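You operate a simulated robot arm through the tools that you are given. There is no shell and no other tool.

The job below is to be done with a simulated robot arm. You get a single attempt, and the scene is never put back.

Task
Slacken joint 2, tighten its nuts again crosswise and shut vent 2.
Fine: slacken nuts 1 and 2, then tighten 1, 3, 2, 4; the vent last.

The check looks at the end state, three seconds after you hand in, the way a careful person would. Anything else that was tipped, shoved, dropped, spilled or broken makes it a failure.

Robot
A 7-joint arm with a two-finger parallel gripper, fixed in place. Base frame: the origin is on the floor under the middle of its stand, x ahead of it, y to its left, z up; the work surface is at about z = 700. Readings come in mm, rad, newtons and seconds.
With the tool pointing down near the work surface it reaches from about 440 to 920 mm from the base axis. Its first joint turns from -2.496 to 2.496 rad. Payload 3 kg.
Tool frame: the origin (TCP) lies between the finger pads and is the grasp point; the fingertips stand 30 mm ahead of it; z points along the fingers, y is the line along which they close. The gripper opens to 94 mm. The fingers are 28 mm wide and 10 mm thick; the gripper's body (50 by 96 mm) begins 55 mm behind the TCP.
Orientation is told as [roll, pitch, yaw] about the base's x, y, z axes, in that order, counted from this pose: with the fingers straight down and closing along the base's y, the tool's x points along the base's -x, its y along +y and its z along -z.

Tools
- The arm moves only by the tool play_rows. Its argument "series" is one flat list of numbers, 7 for each row, row after row: the shift along the base's x, y, z in m, then the turn, a rotation vector about the base's x, y, z in rad, then the finger opening in m, from 0 to 0.094. In form: [dx, dy, dz, ax, ay, az, claw, dx, dy, dz, ax, ay, az, claw, ...]. A call has 1 to 20 rows; each row shifts and turns the commanded pose from where the row before left it. A row lasts 0.2 s, in which the tool goes at most 50 mm and 0.15 rad; a call with a longer step from one row to the next is refused whole, and so is a gripper value outside its range. A pose out of reach is approached as far as the arm can. The call stops where the force on the tool passes 40 N (or 10 N more than at its start, if that is more) or the arm is blocked; 0.2 s more then pass. Each finger travels about 72 mm/s and halts on what it meets, pressing with about 43 N; the grip force reading is that of the motor and also rises with nothing between the fingers. The clock runs only during rows and for 0.2 s after the last one: add rows that do not move to give the fingers time. The reply holds the time, the measured pose of the TCP, the force on the tool along the base axes, the opening and the grip force, in the units named above and with some noise, with the torque about the TCP (base axes, N m) and any sound that the robot's microphone picked up, and new pictures: "show" is both (left out), scene, wrist or none.
- Cameras (640 x 400 px; columns grow to the right, rows downward): "scene" is fixed at [390.5, -503.3, 1505.3]; the picture's right is [0.76, -0.65, 0.00], its down [-0.53, -0.61, -0.58] and it looks along [0.38, 0.44, -0.81] (base axes); focal length 214 px, centre (320, 200). "wrist" rides on the gripper at [76, 14, -102] in the tool frame; the picture's right is [-0.18, 0.98, 0.00], its down [-0.75, -0.14, -0.64] and it looks along [-0.63, -0.12, 0.77] (tool axes); focal length 243 px, centre (320, 200). There is no depth. A picture from a camera that has moved, and an enlarged one, comes with that camera's place and axes in the base frame and with its lens. The place of the scene camera against the robot may be out by one fixed shift of up to 25 mm in any direction.
- enlarge(camera, box): a new picture of the part [left, top, right, bottom] of that camera's present view, enlarged. It takes no simulated time.
- hand_in(): hands the job in; it is judged then, once.

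Nothing tells you positions but the pictures and the camera data. Unless the task says otherwise, let go and move clear before handing in.

The tools are called after "Request:" as name(argument=value, ...) on one line, values as JSON. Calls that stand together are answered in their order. play_rows: Moves the arm, as the interface text tells. Its arguments: {"type":"object","properties":{"series":{"type":"array","items":{"type":"number"}},"show":{"type":"string","enum":["both","scene","wrist","none"]}},"required":["series"]} The other tools are called the same way: enlarge (camera, box) takes an enlarged picture of a part of a camera's view; hand_in () hands the job in.

At the start:

```text
time_s: 0.0
eef_pos: [472.8, 343.5, 1199.3]
ee_rot: [0.001, 0.001, 0.0]
force: [-0.1, -0.3, -0.2]
torque: [0.03, 0.02, 0.05]
width: 93.8
grip_force: 0.0
```

scene: 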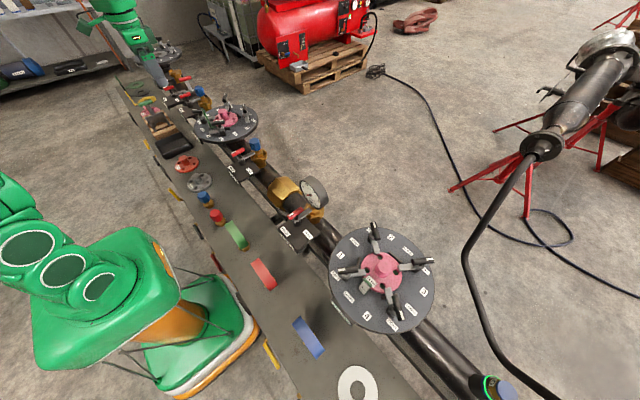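
wrist: 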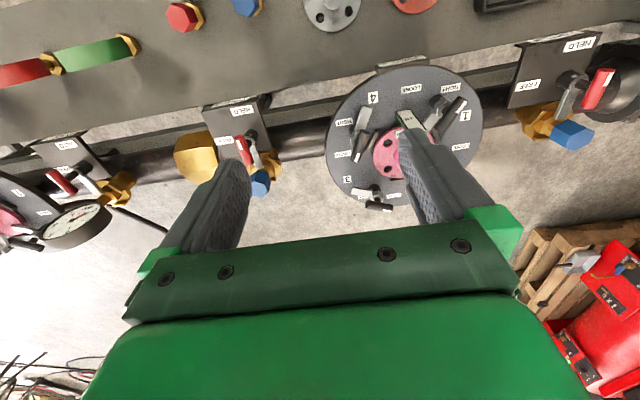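

I see a pipe run with several flanged joints carrying lever-type nuts, and vents in between; I need to find out which is joint 2 and vent 2. I'll enlarge the views first.

Request:
enlarge(camera="scene", box=[310, 200, 470, 350])

Request:
enlarge(camera="scene", box=[170, 80, 330, 240])

Request:
enlarge(camera="scene", box=[100, 20, 220, 140])

Request:
enlarge(camera="wrist", box=[310, 50, 500, 220])

Request:
enlarge(camera="wrist", box=[0, 80, 300, 270])

Request:
enlarge(camera="wrist", box=[480, 0, 640, 160])

```text
2.67 times, centred on (390, 275) of scene
camera zoom: at [390.5, -503.3, 1505.3], right [0.76, -0.65, 0.0], down [-0.53, -0.61, -0.58], along [0.38, 0.44, -0.81], focal length 572 px, centre (133, 0)
```

zoom: 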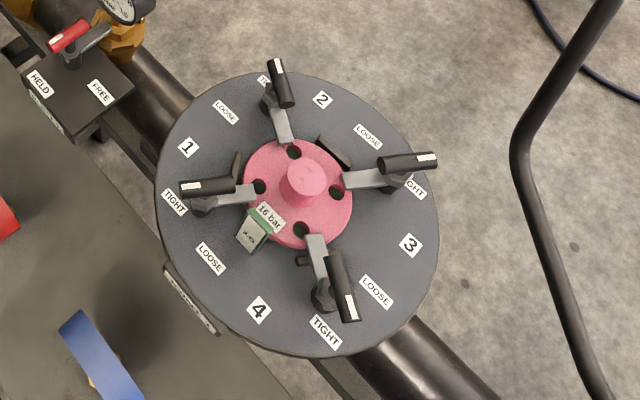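

```text
2.50 times, centred on (250, 160) of scene
camera zoom: at [390.5, -503.3, 1505.3], right [0.76, -0.65, 0.0], down [-0.53, -0.61, -0.58], along [0.38, 0.44, -0.81], focal length 536 px, centre (495, 300)
```

zoom: 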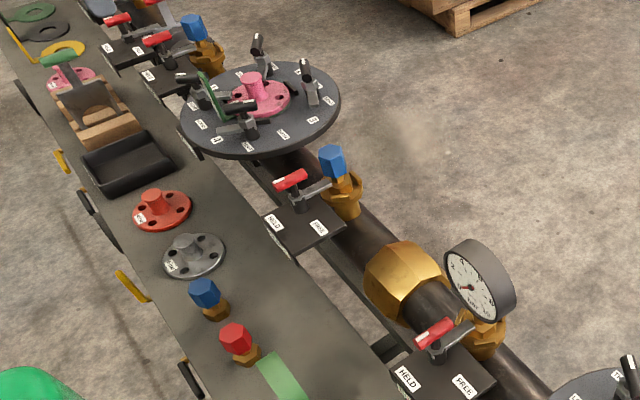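

```text
3.33 times, centred on (160, 80) of scene
camera zoom: at [390.5, -503.3, 1505.3], right [0.76, -0.65, 0.0], down [-0.53, -0.61, -0.58], along [0.38, 0.44, -0.81], focal length 715 px, centre (853, 600)
```

zoom: 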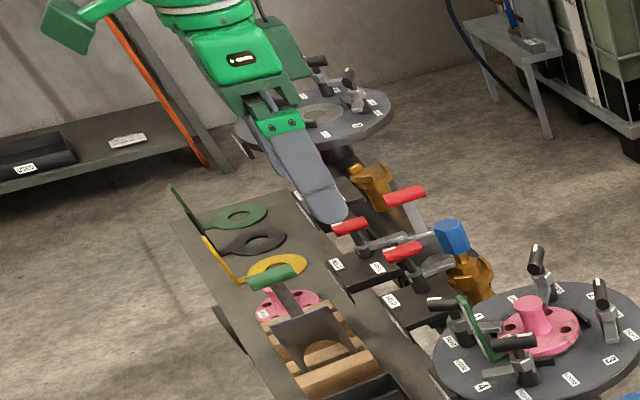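

```text
2.35 times, centred on (405, 135) of wrist
camera zoom: at [396.1, 358.7, 1301.4], right [0.18, 0.98, 0.0], down [0.75, -0.14, 0.64], along [0.63, -0.12, -0.77], focal length 571 px, centre (120, 353)
```

zoom: 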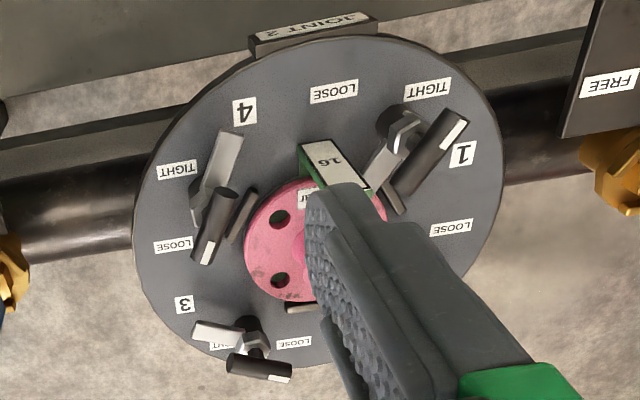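

```text
2.11 times, centred on (150, 175) of wrist
camera zoom: at [396.1, 358.7, 1301.4], right [0.18, 0.98, 0.0], down [0.75, -0.14, 0.64], along [0.63, -0.12, -0.77], focal length 511 px, centre (678, 253)
```

zoom: 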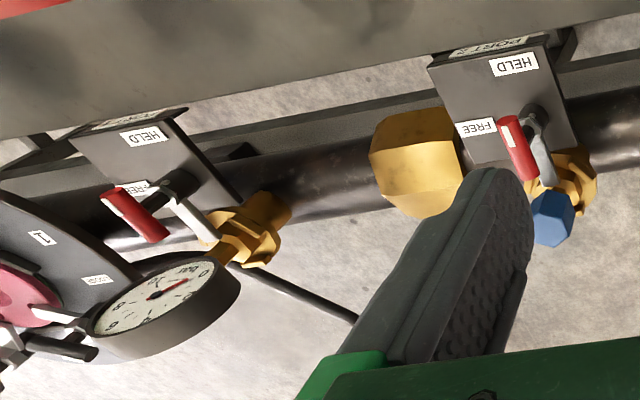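

```text
2.50 times, centred on (560, 80) of wrist
camera zoom: at [396.1, 358.7, 1301.4], right [0.18, 0.98, 0.0], down [0.75, -0.14, 0.64], along [0.63, -0.12, -0.77], focal length 606 px, centre (-280, 500)
```

zoom: 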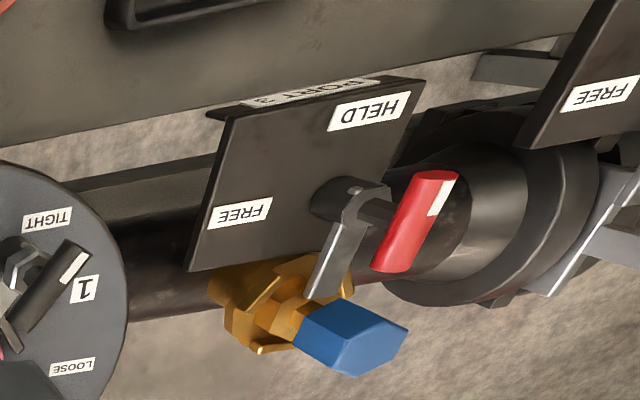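

Joint 2 appears to be the middle flange, near x≈630, y≈480, z≈870, and its nuts are lever-type with TIGHT/LOOSE labels. I'll move the arm high up along the pipe to survey for the vents.

Request:
play_rows(series=[0, -0.045, 0, 0, 0, 0, 0.094, 0, -0.045, 0, 0, 0, 0, 0.094, 0, -0.045, 0, 0, 0, 0, 0.094, 0, -0.045, 0, 0, 0, 0, 0.094, 0, -0.045, 0, 0, 0, 0, 0.094, 0, -0.045, 0, 0, 0, 0, 0.094])

```text
time_s: 1.4
eef_pos: [473.3, 71.9, 1198.3]
ee_rot: [0.0, 0.001, 0.0]
force: [0.0, -0.2, 0.0]
torque: [0.01, -0.01, 0.0]
width: 94.1
grip_force: 0.0
camera wrist: at [395.2, 87.9, 1301.3], right [0.18, 0.98, 0.0], down [0.75, -0.14, 0.64], along [0.63, -0.12, -0.77], focal length 243 px, centre (320, 200)
```

scene: 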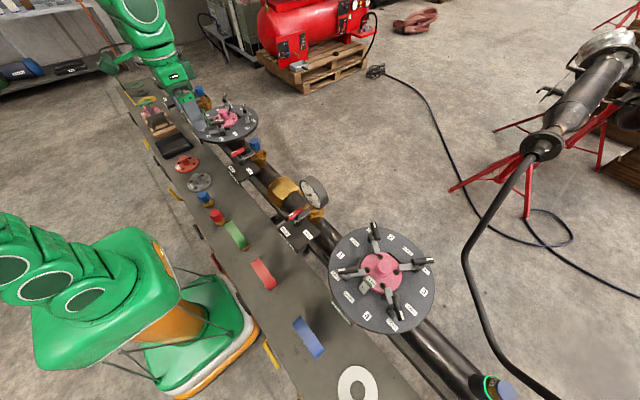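
wrist: 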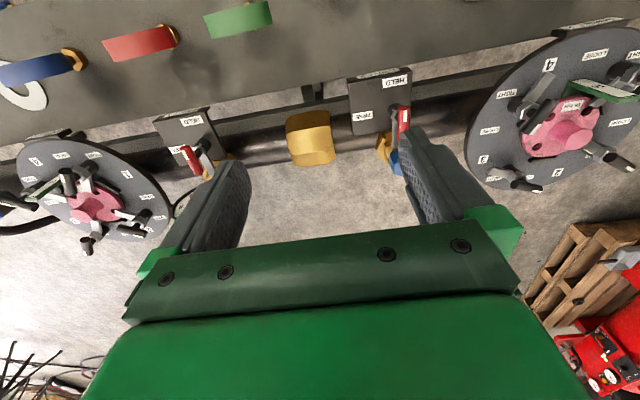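

I'm now seeing joint 1 (left), port plates in the middle, and joint 2 on the right. I'll enlarge to read the labels.

Request:
enlarge(camera="wrist", box=[460, 0, 640, 200])

Request:
enlarge(camera="wrist", box=[0, 80, 260, 260])

Request:
enlarge(camera="wrist", box=[260, 40, 440, 190])

Request:
enlarge(camera="scene", box=[180, 70, 300, 190])

Request:
enlarge(camera="scene", box=[420, 330, 560, 400])

Request:
enlarge(camera="scene", box=[100, 20, 220, 140])

```text
2.00 times, centred on (550, 100) of wrist
camera zoom: at [395.2, 87.9, 1301.3], right [0.18, 0.98, 0.0], down [0.75, -0.14, 0.64], along [0.63, -0.12, -0.77], focal length 485 px, centre (-140, 400)
```

zoom: 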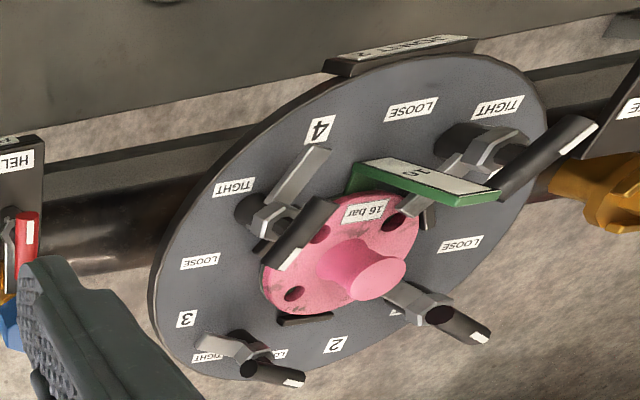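

```text
2.22 times, centred on (130, 170) of wrist
camera zoom: at [395.2, 87.9, 1301.3], right [0.18, 0.98, 0.0], down [0.75, -0.14, 0.64], along [0.63, -0.12, -0.77], focal length 539 px, centre (742, 267)
```

zoom: 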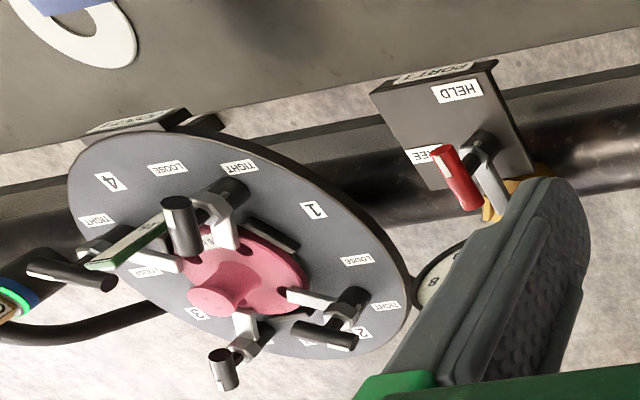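

```text
2.67 times, centred on (350, 115) of wrist
camera zoom: at [395.2, 87.9, 1301.3], right [0.18, 0.98, 0.0], down [0.75, -0.14, 0.64], along [0.63, -0.12, -0.77], focal length 647 px, centre (240, 427)
```

zoom: 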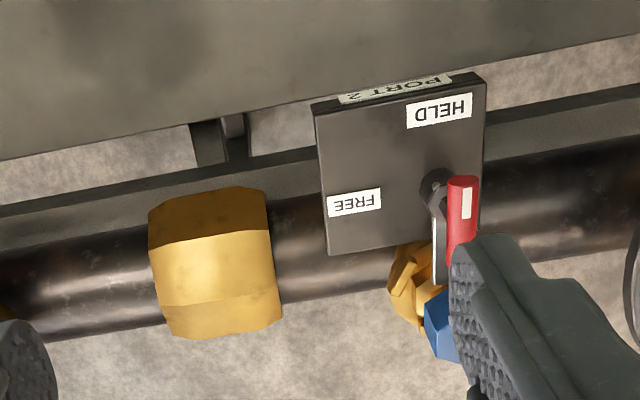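

```text
3.33 times, centred on (240, 130) of scene
camera zoom: at [390.5, -503.3, 1505.3], right [0.76, -0.65, 0.0], down [-0.53, -0.61, -0.58], along [0.38, 0.44, -0.81], focal length 715 px, centre (587, 433)
```

zoom: 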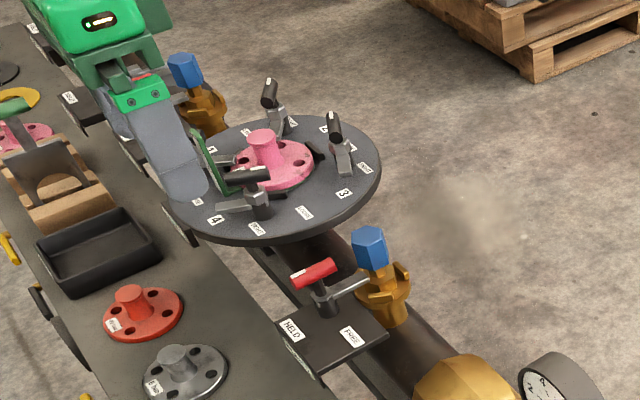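

```text
4.57 times, centred on (490, 365) of scene
camera zoom: at [390.5, -503.3, 1505.3], right [0.76, -0.65, 0.0], down [-0.53, -0.61, -0.58], along [0.38, 0.44, -0.81], focal length 980 px, centre (-457, -554)
```

zoom: 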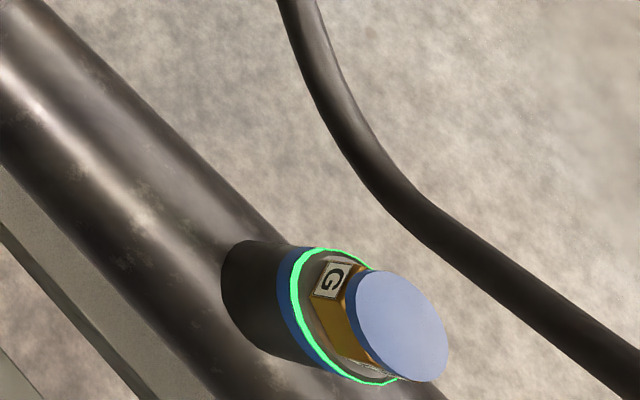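

```text
3.33 times, centred on (160, 80) of scene
camera zoom: at [390.5, -503.3, 1505.3], right [0.76, -0.65, 0.0], down [-0.53, -0.61, -0.58], along [0.38, 0.44, -0.81], focal length 715 px, centre (853, 600)
```

zoom: 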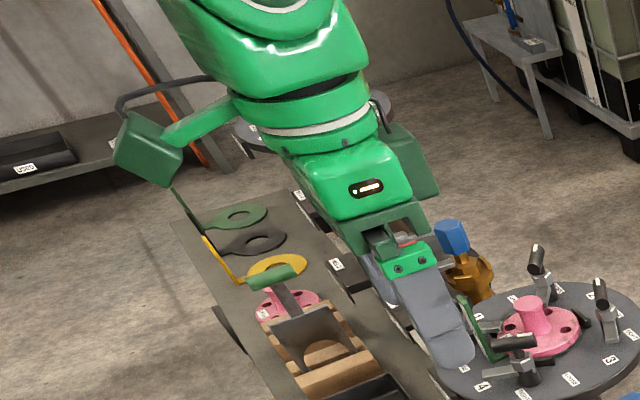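

Ports 1 and 2 lie between joints 1 and 2, and no vent label shows yet. I'll move toward larger y to look at the far side of joint 2.

Request:
play_rows(series=[0, 0.048, 0, 0, 0, 0, 0.094, 0, 0.048, 0, 0, 0, 0, 0.094, 0, 0.048, 0, 0, 0, 0, 0.094, 0, 0.048, 0, 0, 0, 0, 0.094, 0, 0.048, 0, 0, 0, 0, 0.094, 0, 0.048, 0, 0, 0, 0, 0.094, 0, 0.048, 0, 0, 0, 0, 0.094, 0, 0.048, 0, 0, 0, 0, 0.094, 0, 0.048, 0, 0, 0, 0, 0.094, 0, 0.048, 0, 0, 0, 0, 0.094, 0, 0.048, 0, 0, 0, 0, 0.094])

```text
time_s: 4.0
eef_pos: [529.5, 544.1, 1198.0]
ee_rot: [-0.002, -0.002, -0.1]
force: [-1.3, 1.2, 0.4]
torque: [-0.08, -0.08, -0.05]
width: 93.9
grip_force: 0.0
out of reach, approached as far as the arm can: row 11
stopped in row 11: the arm was blocked; the commanded pose is now the measured one
camera wrist: at [454.1, 567.6, 1300.7], right [0.28, 0.96, 0.0], down [0.73, -0.21, 0.64], along [0.62, -0.18, -0.77], focal length 243 px, centre (320, 200)
```

scene: 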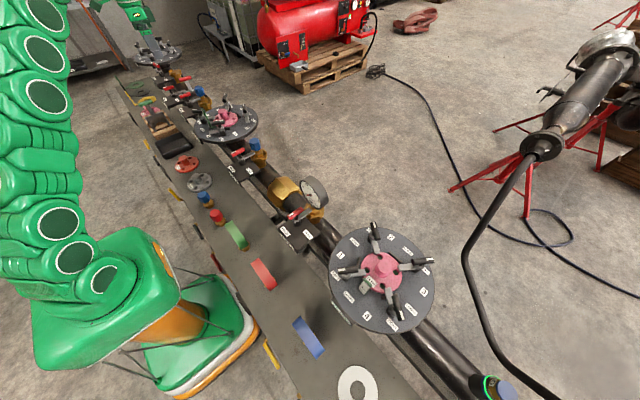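
wrist: 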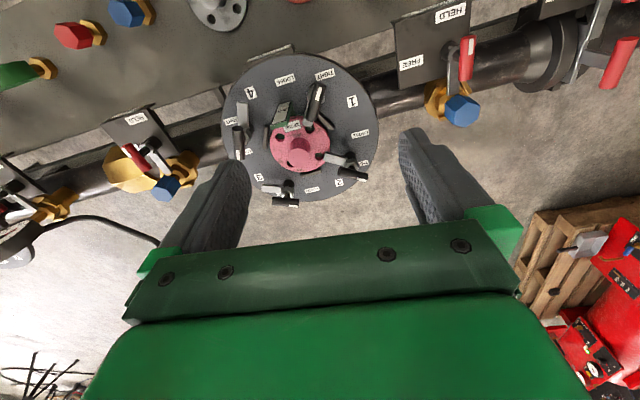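

The arm reached its limit there; the far plates and red handles past joint 2 are now visible. I'll enlarge them.

Request:
enlarge(camera="wrist", box=[480, 0, 640, 100])

Request:
enlarge(camera="wrist", box=[210, 40, 390, 215])

Request:
enlarge(camera="scene", box=[120, 30, 220, 130])

Request:
enlarge(camera="scene", box=[180, 80, 280, 180])

Request:
enlarge(camera="scene", box=[500, 0, 640, 150])

Request:
enlarge(camera="scene", box=[190, 0, 380, 110])

```text
4.00 times, centred on (560, 50) of wrist
camera zoom: at [454.1, 567.6, 1300.7], right [0.28, 0.96, 0.0], down [0.73, -0.21, 0.64], along [0.62, -0.18, -0.77], focal length 970 px, centre (-640, 800)
```

zoom: 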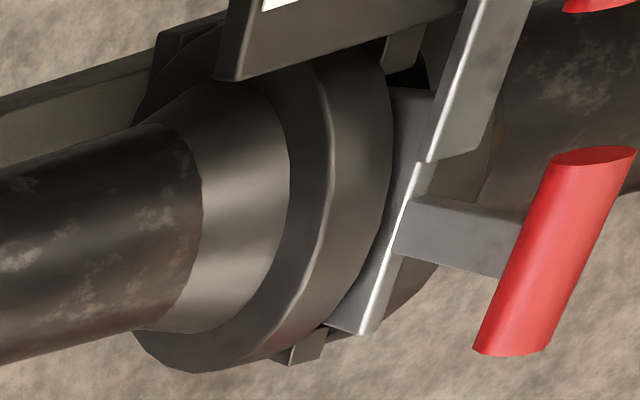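

```text
2.29 times, centred on (300, 128) of wrist
camera zoom: at [454.1, 567.6, 1300.7], right [0.28, 0.96, 0.0], down [0.73, -0.21, 0.64], along [0.62, -0.18, -0.77], focal length 555 px, centre (366, 366)
```

zoom: 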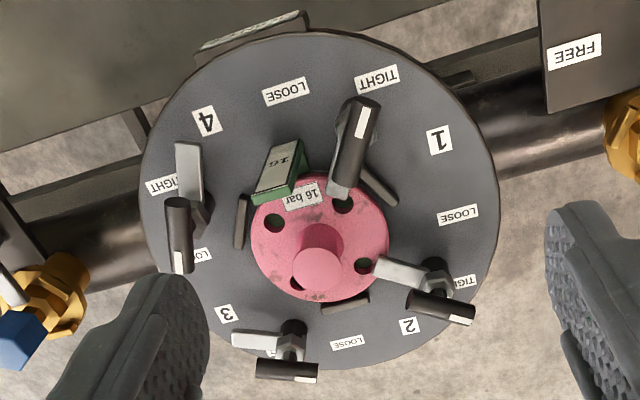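

```text
4.00 times, centred on (170, 80) of scene
camera zoom: at [390.5, -503.3, 1505.3], right [0.76, -0.65, 0.0], down [-0.53, -0.61, -0.58], along [0.38, 0.44, -0.81], focal length 858 px, centre (920, 680)
```

zoom: 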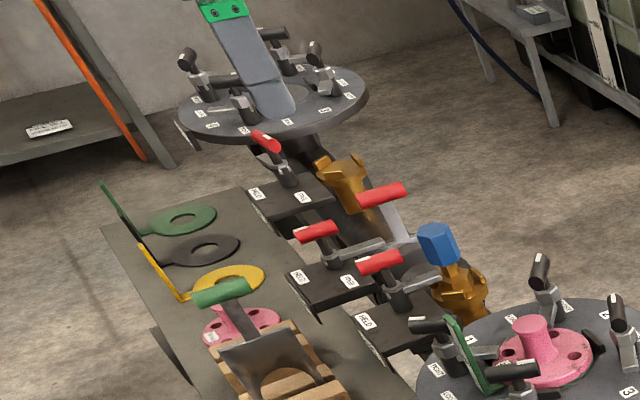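

```text
4.00 times, centred on (230, 130) of scene
camera zoom: at [390.5, -503.3, 1505.3], right [0.76, -0.65, 0.0], down [-0.53, -0.61, -0.58], along [0.38, 0.44, -0.81], focal length 858 px, centre (680, 480)
```

zoom: 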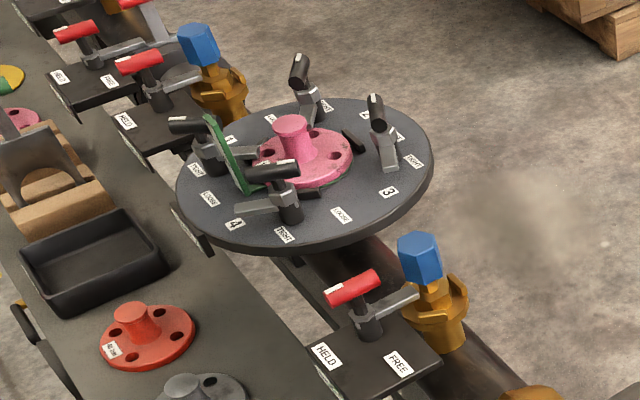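

```text
2.67 times, centred on (570, 75) of scene
camera zoom: at [390.5, -503.3, 1505.3], right [0.76, -0.65, 0.0], down [-0.53, -0.61, -0.58], along [0.38, 0.44, -0.81], focal length 572 px, centre (-347, 533)
```

zoom: 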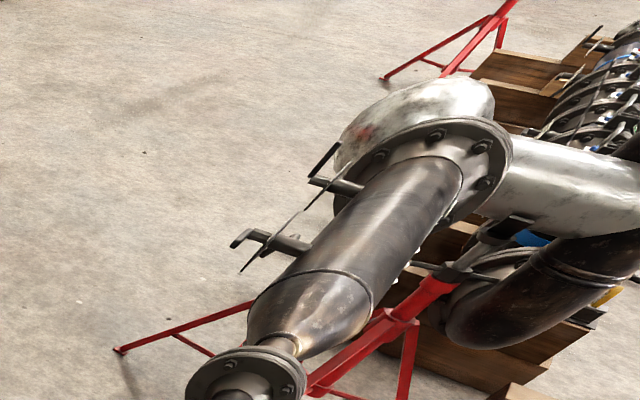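

```text
3.37 times, centred on (285, 55) of scene
camera zoom: at [390.5, -503.3, 1505.3], right [0.76, -0.65, 0.0], down [-0.53, -0.61, -0.58], along [0.38, 0.44, -0.81], focal length 722 px, centre (438, 688)
```

zoom: 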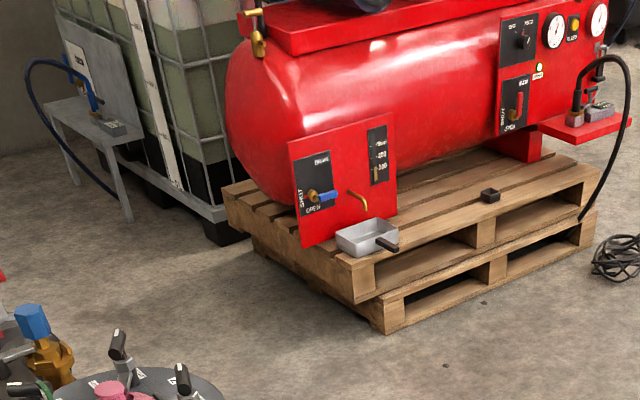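

No vent label yet; the yellow and black items on the robot-side edge of the bench need a closer look, as do the plates beyond port 3.

Request:
enlarge(camera="scene", box=[120, 120, 220, 220])

Request:
enlarge(camera="scene", box=[170, 180, 290, 280])

Request:
enlarge(camera="scene", box=[220, 280, 420, 400])

Request:
enlarge(camera="wrist", box=[0, 80, 220, 270])

Request:
enlarge(camera="wrist", box=[380, 0, 500, 140])

Request:
enlarge(camera="wrist", box=[530, 180, 640, 400])

```text
4.00 times, centred on (170, 170) of scene
camera zoom: at [390.5, -503.3, 1505.3], right [0.76, -0.65, 0.0], down [-0.53, -0.61, -0.58], along [0.38, 0.44, -0.81], focal length 858 px, centre (920, 320)
```

zoom: 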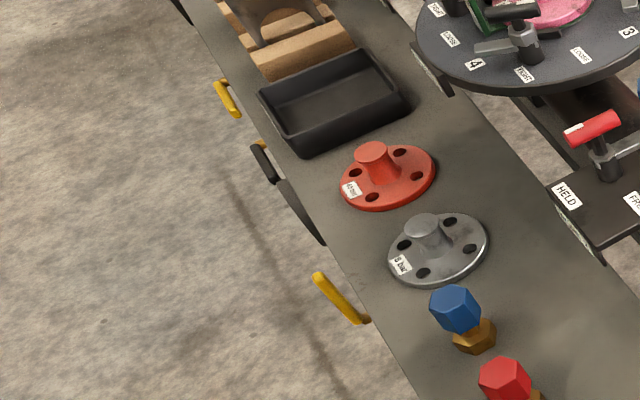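

```text
4.00 times, centred on (230, 230) of scene
camera zoom: at [390.5, -503.3, 1505.3], right [0.76, -0.65, 0.0], down [-0.53, -0.61, -0.58], along [0.38, 0.44, -0.81], focal length 858 px, centre (680, 80)
```

zoom: 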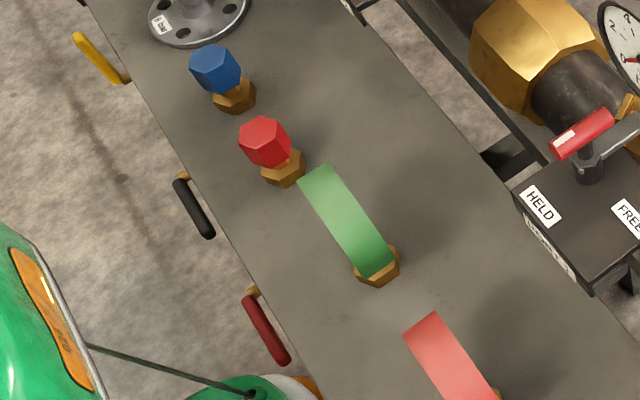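

```text
3.20 times, centred on (320, 340) of scene
camera zoom: at [390.5, -503.3, 1505.3], right [0.76, -0.65, 0.0], down [-0.53, -0.61, -0.58], along [0.38, 0.44, -0.81], focal length 686 px, centre (320, -248)
```

zoom: 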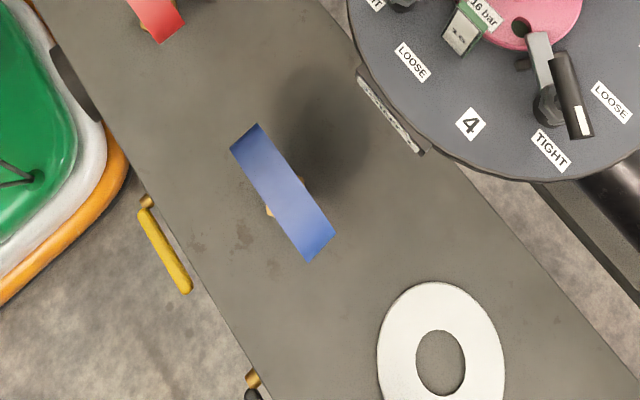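

```text
2.11 times, centred on (110, 175) of wrist
camera zoom: at [454.1, 567.6, 1300.7], right [0.28, 0.96, 0.0], down [0.73, -0.21, 0.64], along [0.62, -0.18, -0.77], focal length 511 px, centre (762, 253)
```

zoom: 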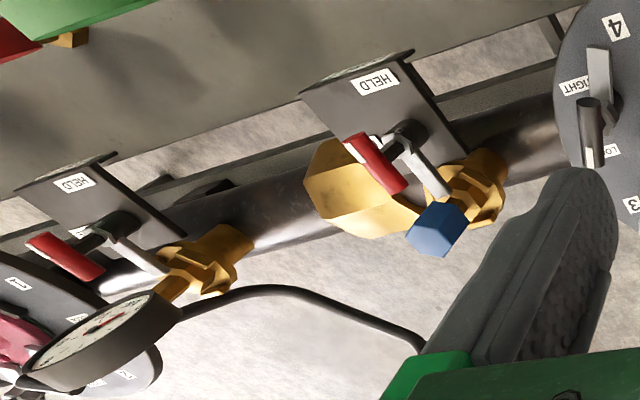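

```text
2.86 times, centred on (440, 70) of wrist
camera zoom: at [454.1, 567.6, 1300.7], right [0.28, 0.96, 0.0], down [0.73, -0.21, 0.64], along [0.62, -0.18, -0.77], focal length 693 px, centre (-23, 571)
```

zoom: 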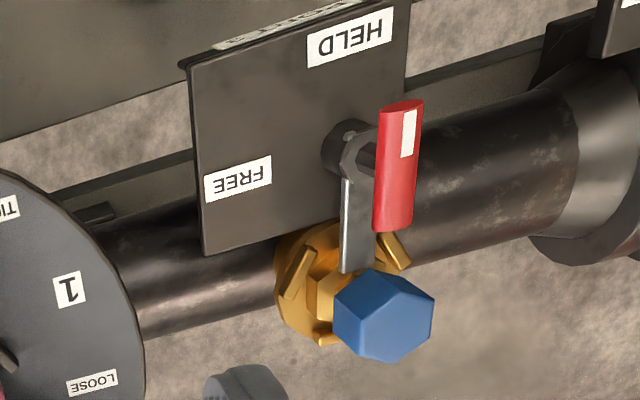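

```text
1.82 times, centred on (585, 290) of wrist
camera zoom: at [454.1, 567.6, 1300.7], right [0.28, 0.96, 0.0], down [0.73, -0.21, 0.64], along [0.62, -0.18, -0.77], focal length 441 px, centre (-162, 36)
```

zoom: 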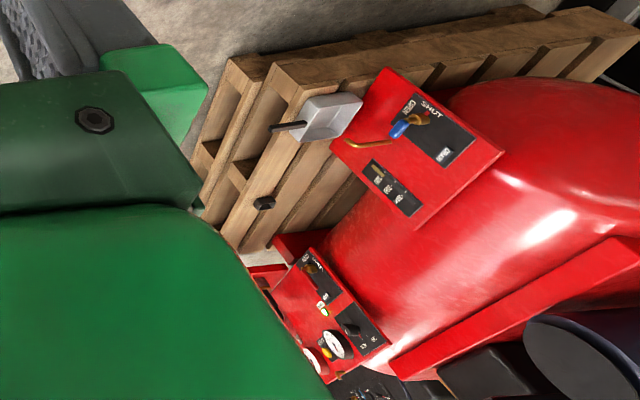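

Enlarged pictures are re-rendered sharply, so I'll zoom strongly on the candidate areas to find any "VENT" labels.

Request:
enlarge(camera="scene", box=[150, 60, 210, 100])

Request:
enlarge(camera="scene", box=[120, 30, 190, 80])

Request:
enlarge(camera="scene", box=[140, 130, 190, 190])

Request:
enlarge(camera="scene", box=[110, 70, 160, 120])

Request:
enlarge(camera="scene", box=[185, 90, 265, 150])

Request:
enlarge(camera="scene", box=[270, 170, 340, 260])

```text
10.00 times, centred on (180, 80) of scene
camera zoom: at [390.5, -503.3, 1505.3], right [0.76, -0.65, 0.0], down [-0.53, -0.61, -0.58], along [0.38, 0.44, -0.81], focal length 2145 px, centre (1720, 1400)
```

zoom: 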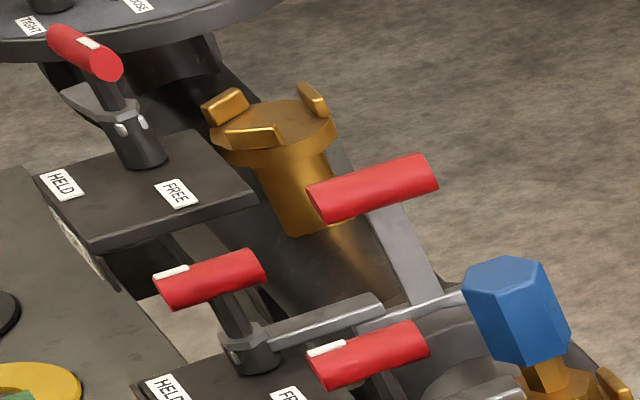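

```text
8.00 times, centred on (155, 55) of scene
camera zoom: at [390.5, -503.3, 1505.3], right [0.76, -0.65, 0.0], down [-0.53, -0.61, -0.58], along [0.38, 0.44, -0.81], focal length 1716 px, centre (1640, 1360)
```

zoom: 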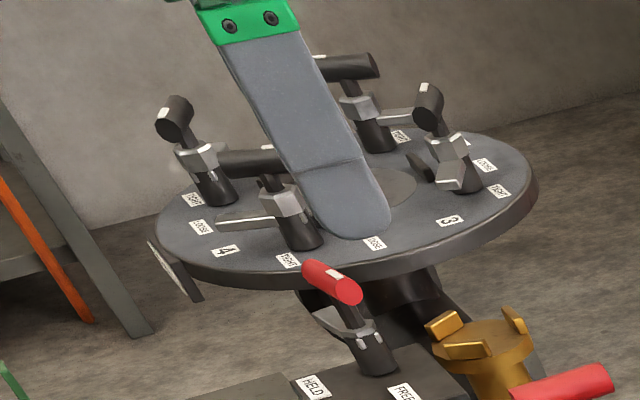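

```text
6.67 times, centred on (165, 160) of scene
camera zoom: at [390.5, -503.3, 1505.3], right [0.76, -0.65, 0.0], down [-0.53, -0.61, -0.58], along [0.38, 0.44, -0.81], focal length 1430 px, centre (1353, 467)
```

zoom: 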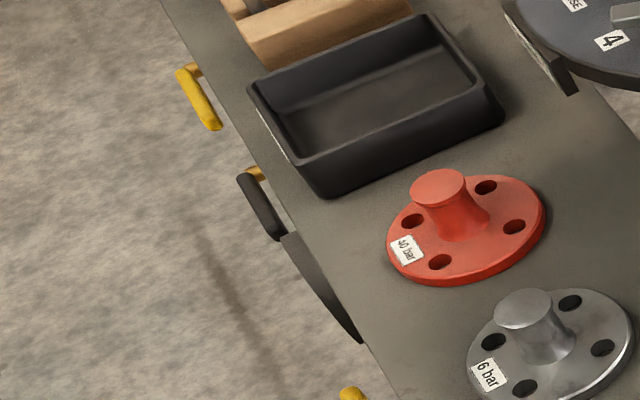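

```text
8.00 times, centred on (135, 95) of scene
camera zoom: at [390.5, -503.3, 1505.3], right [0.76, -0.65, 0.0], down [-0.53, -0.61, -0.58], along [0.38, 0.44, -0.81], focal length 1716 px, centre (1800, 1040)
```

zoom: 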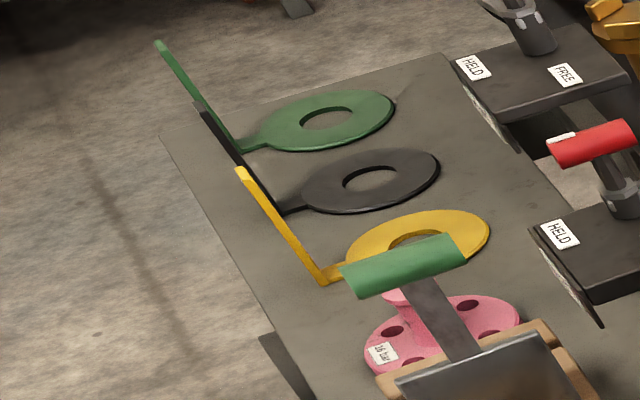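

```text
6.67 times, centred on (225, 120) of scene
camera zoom: at [390.5, -503.3, 1505.3], right [0.76, -0.65, 0.0], down [-0.53, -0.61, -0.58], along [0.38, 0.44, -0.81], focal length 1430 px, centre (953, 733)
```

zoom: 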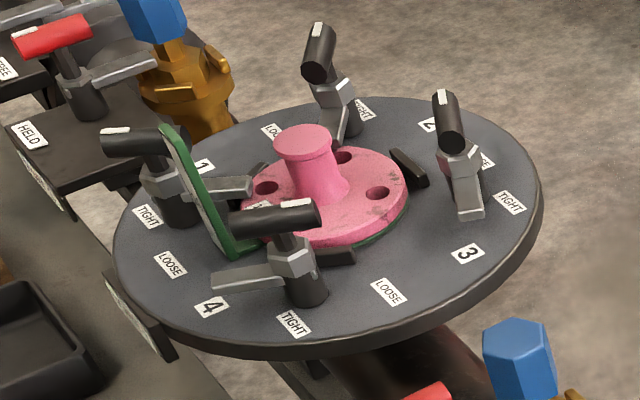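

```text
4.44 times, centred on (305, 215) of scene
camera zoom: at [390.5, -503.3, 1505.3], right [0.76, -0.65, 0.0], down [-0.53, -0.61, -0.58], along [0.38, 0.44, -0.81], focal length 953 px, centre (387, 133)
```

zoom: 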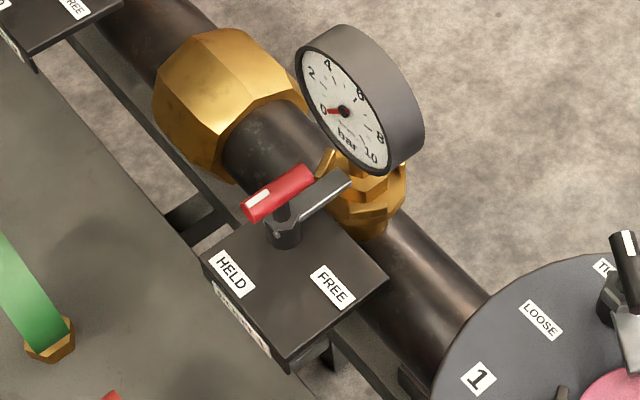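

Nuts read: white tip pointing radially out = TIGHT (nuts 1, 2), white tip turned about 90° counter-clockwise = LOOSE (nuts 3, 4). No vent is visible yet, so I'll bring the camera to the robot side of the bench to look at its front edge and the handles there.

Request:
play_rows(series=[-0.038, -0.005, -0.015, 0, 0, 0.01, 0.094, -0.038, -0.005, -0.015, 0, 0, 0.01, 0.094, -0.038, -0.005, -0.015, 0, 0, 0.01, 0.094, -0.038, -0.005, -0.015, 0, 0, 0.01, 0.094, -0.038, -0.005, -0.015, 0, 0, 0.01, 0.094, -0.038, -0.005, -0.015, 0, 0, 0.01, 0.094, -0.038, -0.005, -0.015, 0, 0, 0.01, 0.094, -0.038, -0.005, -0.015, 0, 0, 0.01, 0.094, -0.038, -0.005, -0.015, 0, 0, 0.01, 0.094, -0.038, -0.005, -0.015, 0, 0, 0.01, 0.094])

```text
time_s: 6.4
eef_pos: [165.3, 500.4, 1016.6]
ee_rot: [-0.031, 0.178, -0.095]
force: [-0.7, -0.7, 0.7]
torque: [0.01, 0.0, 0.0]
width: 93.8
grip_force: 0.1
stopped in row 10: the arm was blocked; the commanded pose is now the measured one
camera wrist: at [109.4, 523.2, 1131.0], right [0.27, 0.96, -0.06], down [0.84, -0.2, 0.5], along [0.47, -0.19, -0.86], focal length 243 px, centre (320, 200)
```

scene: 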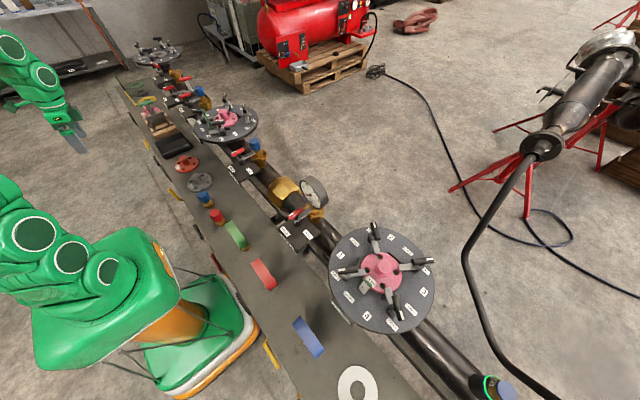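
wrist: 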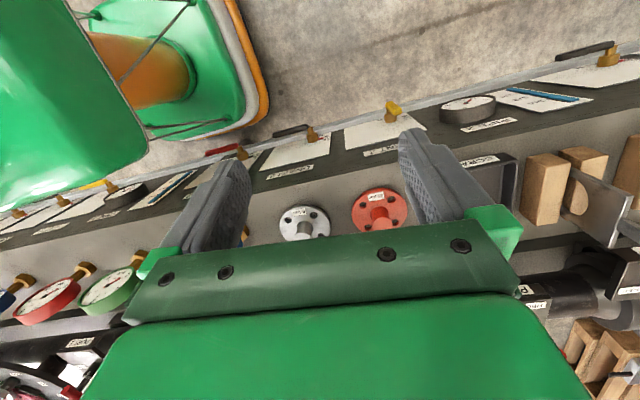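

The front of the bench carries panels with labels and valve handles. I'll zoom in to read them.

Request:
enlarge(camera="wrist", box=[330, 90, 440, 170])

Request:
enlarge(camera="wrist", box=[230, 110, 340, 200])

Request:
enlarge(camera="wrist", box=[430, 80, 530, 180])

Request:
enlarge(camera="wrist", box=[520, 30, 640, 120])

Request:
enlarge(camera="wrist", box=[80, 140, 240, 230])

Request:
enlarge(camera="wrist", box=[0, 170, 160, 260])

```text
5.00 times, centred on (385, 130) of wrist
camera zoom: at [109.4, 523.2, 1131.0], right [0.27, 0.96, -0.06], down [0.84, -0.2, 0.5], along [0.47, -0.19, -0.86], focal length 1213 px, centre (-5, 550)
```

zoom: 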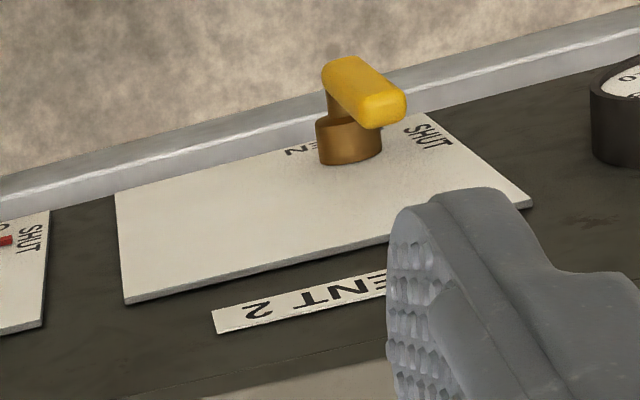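

```text
4.44 times, centred on (285, 155) of wrist
camera zoom: at [109.4, 523.2, 1131.0], right [0.27, 0.96, -0.06], down [0.84, -0.2, 0.5], along [0.47, -0.19, -0.86], focal length 1078 px, centre (476, 400)
```

zoom: 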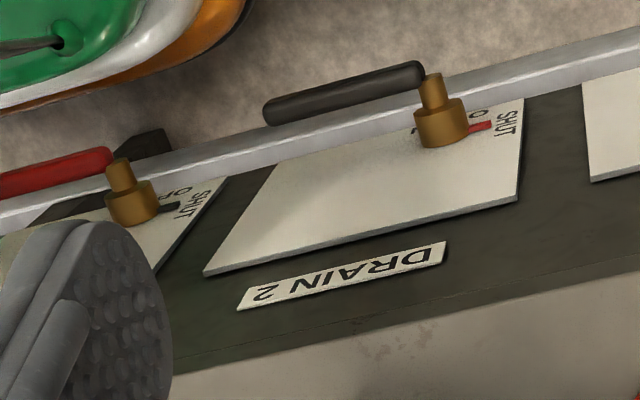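

```text
4.00 times, centred on (480, 130) of wrist
camera zoom: at [109.4, 523.2, 1131.0], right [0.27, 0.96, -0.06], down [0.84, -0.2, 0.5], along [0.47, -0.19, -0.86], focal length 970 px, centre (-320, 480)
```

zoom: 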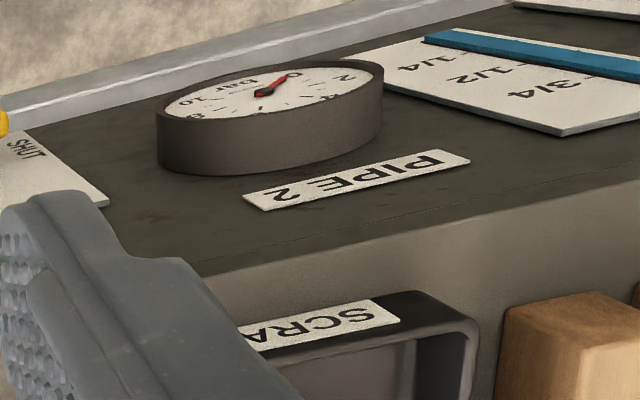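

```text
4.44 times, centred on (580, 75) of wrist
camera zoom: at [109.4, 523.2, 1131.0], right [0.27, 0.96, -0.06], down [0.84, -0.2, 0.5], along [0.47, -0.19, -0.86], focal length 1078 px, centre (-836, 756)
```

zoom: 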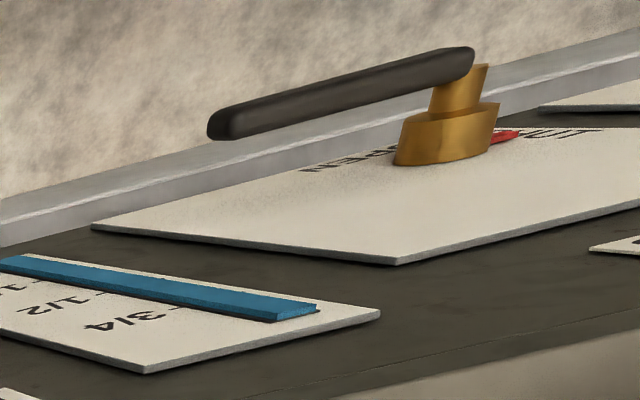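

```text
4.00 times, centred on (160, 185) of wrist
camera zoom: at [109.4, 523.2, 1131.0], right [0.27, 0.96, -0.06], down [0.84, -0.2, 0.5], along [0.47, -0.19, -0.86], focal length 970 px, centre (960, 260)
```

zoom: 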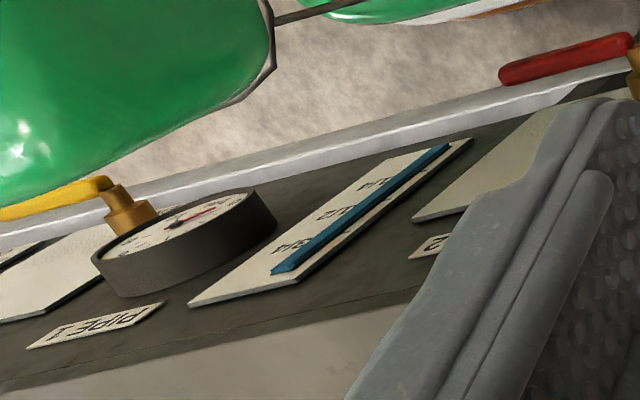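

```text
4.00 times, centred on (80, 215) of wrist
camera zoom: at [109.4, 523.2, 1131.0], right [0.27, 0.96, -0.06], down [0.84, -0.2, 0.5], along [0.47, -0.19, -0.86], focal length 970 px, centre (1280, 140)
```

zoom: 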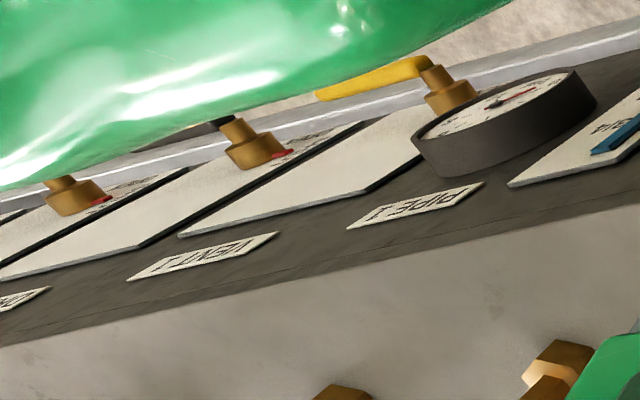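

Vent 2 is the yellow handle on the bench's front panel, near (250, 606, 560), with its handle apparently pointing up (OPEN) while the shut ones lie sideways. I want a frontal view of it, so I'll move the arm out and down while tilting the fingers forward.

Request:
play_rows(series=[0.0, 0.02, -0.02, 0.0, -0.1, 0.0, 0.094, 0.0, 0.02, -0.02, 0.0, -0.1, 0.0, 0.094, 0.0, 0.02, -0.02, 0.0, -0.1, 0.0, 0.094], show="wrist")

```text
time_s: 7.4
eef_pos: [169.5, 573.4, 984.3]
ee_rot: [0.057, 0.029, -0.178]
force: [0.1, 0.0, -0.7]
torque: [0.02, -0.02, -0.02]
width: 94.0
grip_force: 0.0
stopped in row 3: the arm was blocked; the commanded pose is now the measured one
camera wrist: at [98.0, 595.2, 1089.9], right [0.36, 0.93, 0.05], down [0.73, -0.31, 0.61], along [0.58, -0.18, -0.79], focal length 243 px, centre (320, 200)
```

wrist: 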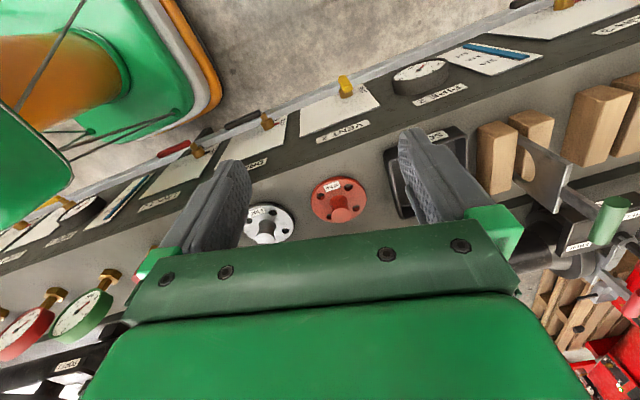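

The arm is near some joint limit here; I'll test which yaw direction frees it.

Request:
play_rows(series=[0.0, 0.0, 0.0, 0.0, 0.0, -0.1, 0.094, 0.0, 0.0, 0.0, 0.0, 0.0, -0.1, 0.094, 0.0, 0.0, 0.0, 0.0, 0.0, -0.1, 0.094], show="none")

Request:
enlarge(camera="wrist", box=[290, 60, 400, 150])

```text
time_s: 8.2
eef_pos: [176.5, 572.1, 986.8]
ee_rot: [0.052, 0.062, -0.508]
force: [0.6, -0.3, 0.7]
torque: [-0.01, -0.01, 0.05]
width: 94.0
grip_force: 0.1
```

```text
4.44 times, centred on (345, 105) of wrist
camera zoom: at [120.6, 616.0, 1094.6], right [0.64, 0.77, 0.04], down [0.61, -0.54, 0.59], along [0.47, -0.35, -0.81], focal length 1078 px, centre (209, 622)
```

zoom: 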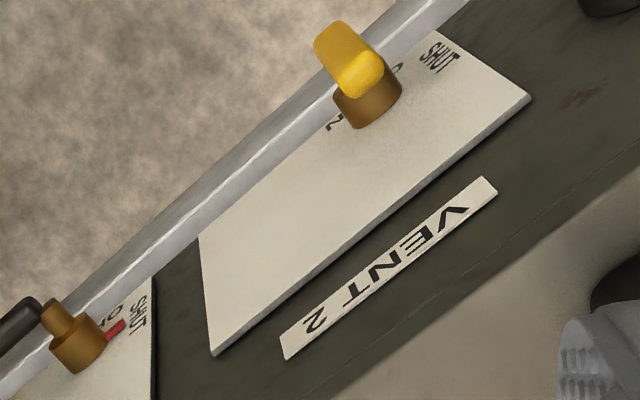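

Turning the yaw negative frees the arm. Vent 2's handle points up with OPEN below the stub and SHUT on the +y side; the shut neighbours have the handle toward -y, so vent 2's handle must swing from up to -y. I'll lower for a frontal view.

Request:
play_rows(series=[-0.005, 0.01, -0.03, 0.0, -0.08, 0.0, 0.094, -0.005, 0.01, -0.03, 0.0, -0.08, 0.0, 0.094, -0.005, 0.01, -0.03, 0.0, -0.08, 0.0, 0.094, -0.005, 0.01, -0.03, 0.0, -0.08, 0.0, 0.094, -0.005, 0.01, -0.03, 0.0, -0.08, 0.0, 0.094], show="wrist")

```text
time_s: 9.4
eef_pos: [161.4, 626.4, 839.0]
ee_rot: [0.239, -0.28, -0.561]
force: [0.1, -0.2, 0.3]
torque: [0.0, -0.01, 0.01]
width: 93.9
grip_force: 0.1
camera wrist: at [69.1, 672.5, 918.3], right [0.6, 0.75, 0.27], down [0.32, -0.54, 0.78], along [0.73, -0.38, -0.57], focal length 243 px, centre (320, 200)
```

wrist: 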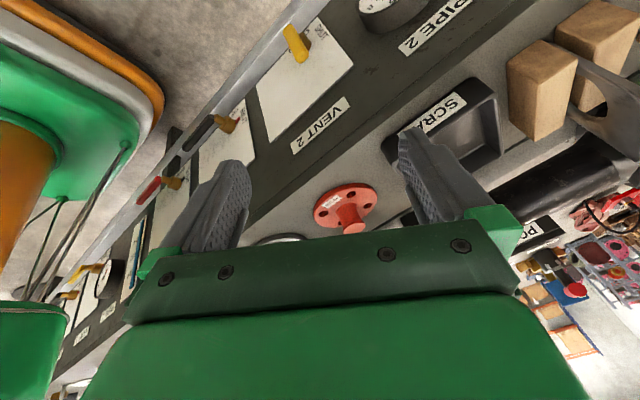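

This works; now enlarge to read vent 2's state and geometry.

Request:
enlarge(camera="wrist", box=[240, 0, 370, 130])

Request:
enlarge(camera="wrist", box=[130, 80, 260, 210])

Request:
enlarge(camera="scene", box=[150, 160, 220, 220])

```text
3.08 times, centred on (305, 65) of wrist
camera zoom: at [69.1, 672.5, 918.3], right [0.6, 0.75, 0.27], down [0.32, -0.54, 0.78], along [0.73, -0.38, -0.57], focal length 746 px, centre (366, 615)
```

zoom: 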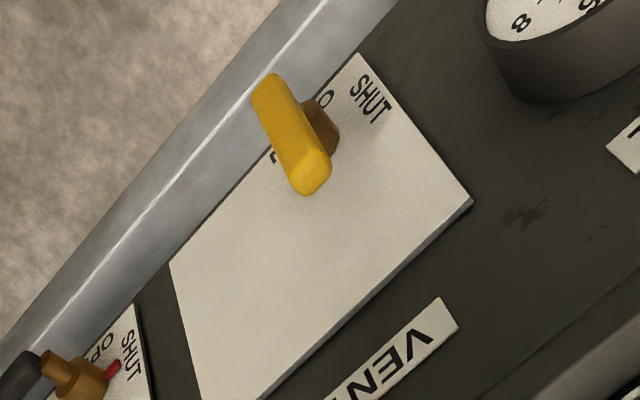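

```text
3.08 times, centred on (195, 145) of wrist
camera zoom: at [69.1, 672.5, 918.3], right [0.6, 0.75, 0.27], down [0.32, -0.54, 0.78], along [0.73, -0.38, -0.57], focal length 746 px, centre (705, 369)
```

zoom: 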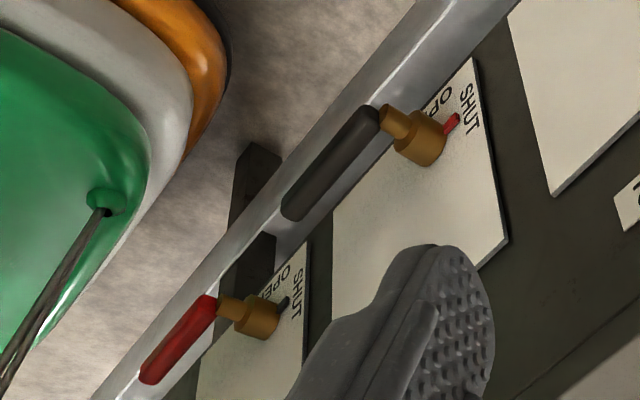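

```text
6.67 times, centred on (185, 190) of scene
camera zoom: at [390.5, -503.3, 1505.3], right [0.76, -0.65, 0.0], down [-0.53, -0.61, -0.58], along [0.38, 0.44, -0.81], focal length 1430 px, centre (1220, 267)
```

zoom: 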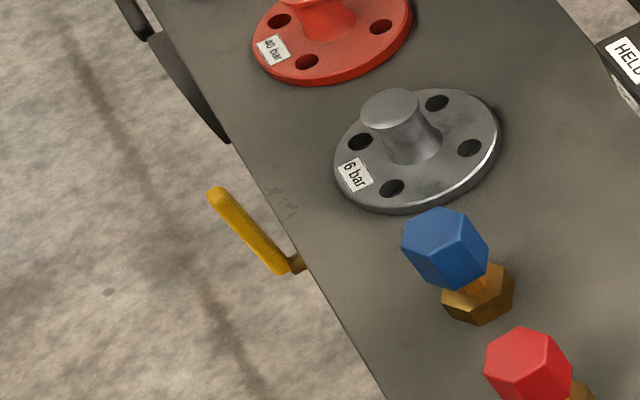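

Triangulating gives vent 2's hub near (250, 634, 437) with the handle rising to z≈549 in front of the bench face (x≈297). The nuts come first, so I'll retreat the way I came and go look at joint 2 up close.

Request:
play_rows(series=[0.005, -0.01, 0.03, 0.0, 0.08, 0.0, 0.094, 0.005, -0.01, 0.03, 0.0, 0.08, 0.0, 0.094, 0.005, -0.01, 0.03, 0.0, 0.08, 0.0, 0.094, 0.005, -0.01, 0.03, 0.0, 0.08, 0.0, 0.094, 0.005, -0.01, 0.03, 0.0, 0.08, 0.0, 0.094, 0.03, -0.02, 0.02, 0, 0, 0, 0.094, 0.03, -0.02, 0.02, 0, 0, 0, 0.094, 0.03, -0.02, 0.02, 0, 0, 0, 0.094, 0.03, -0.02, 0.02, 0, 0, 0, 0.094, 0.03, -0.02, 0.02, 0, 0, 0, 0.094, 0.03, -0.02, 0.02, 0, 0, 0, 0.094])

```text
time_s: 11.8
eef_pos: [346.9, 453.3, 1104.6]
ee_rot: [0.057, 0.026, -0.474]
force: [0.2, -0.7, -0.2]
torque: [-0.02, 0.0, -0.01]
width: 93.9
grip_force: 0.0
camera wrist: at [285.6, 495.4, 1209.8], right [0.61, 0.79, 0.05], down [0.6, -0.51, 0.61], along [0.51, -0.34, -0.79], focal length 243 px, centre (320, 200)
```

scene: 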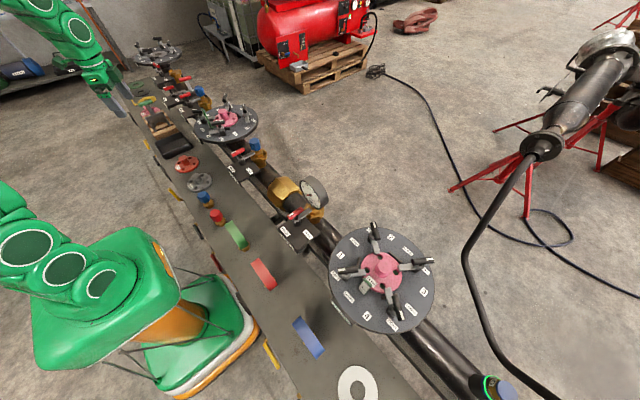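
wrist: 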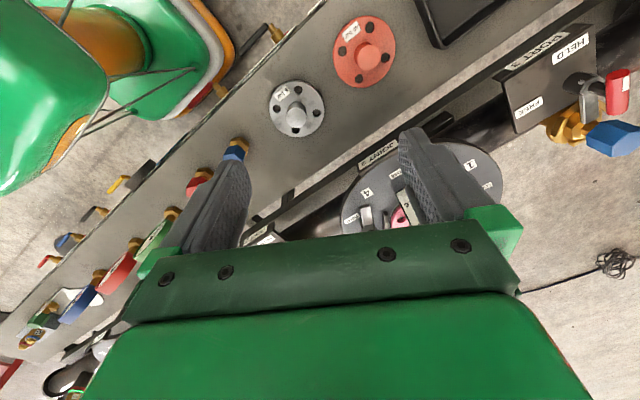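

I'll straighten the tool and move to a viewpoint centred on joint 2.

Request:
play_rows(series=[0.02, 0.006, -0.004, -0.01, -0.004, 0.08, 0.094, 0.02, 0.006, -0.004, -0.01, -0.004, 0.08, 0.094, 0.02, 0.006, -0.004, -0.01, -0.004, 0.08, 0.094, 0.02, 0.006, -0.004, -0.01, -0.004, 0.08, 0.094, 0.02, 0.006, -0.004, -0.01, -0.004, 0.08, 0.094, 0.02, 0.006, -0.004, -0.007, -0.006, 0.074, 0.094, 0, 0, 0, 0, 0, 0, 0.094], show="wrist")

```text
time_s: 13.4
eef_pos: [467.7, 489.4, 1078.8]
ee_rot: [0.009, -0.014, 0.001]
force: [-0.4, 0.0, 0.1]
torque: [0.02, 0.03, 0.0]
width: 93.9
grip_force: 0.0
camera wrist: at [388.4, 504.1, 1182.3], right [0.18, 0.98, 0.01], down [0.75, -0.15, 0.65], along [0.64, -0.11, -0.76], focal length 243 px, centre (320, 200)
```

wrist: 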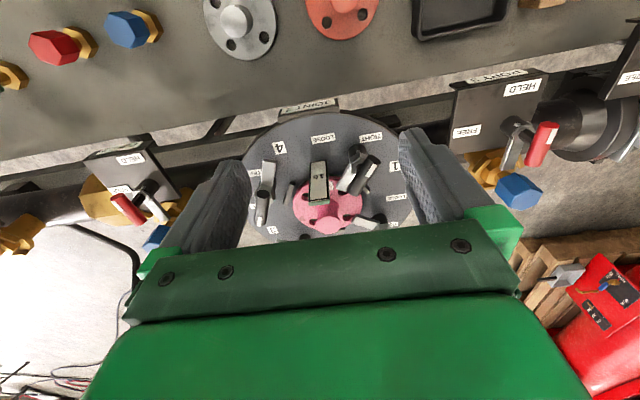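

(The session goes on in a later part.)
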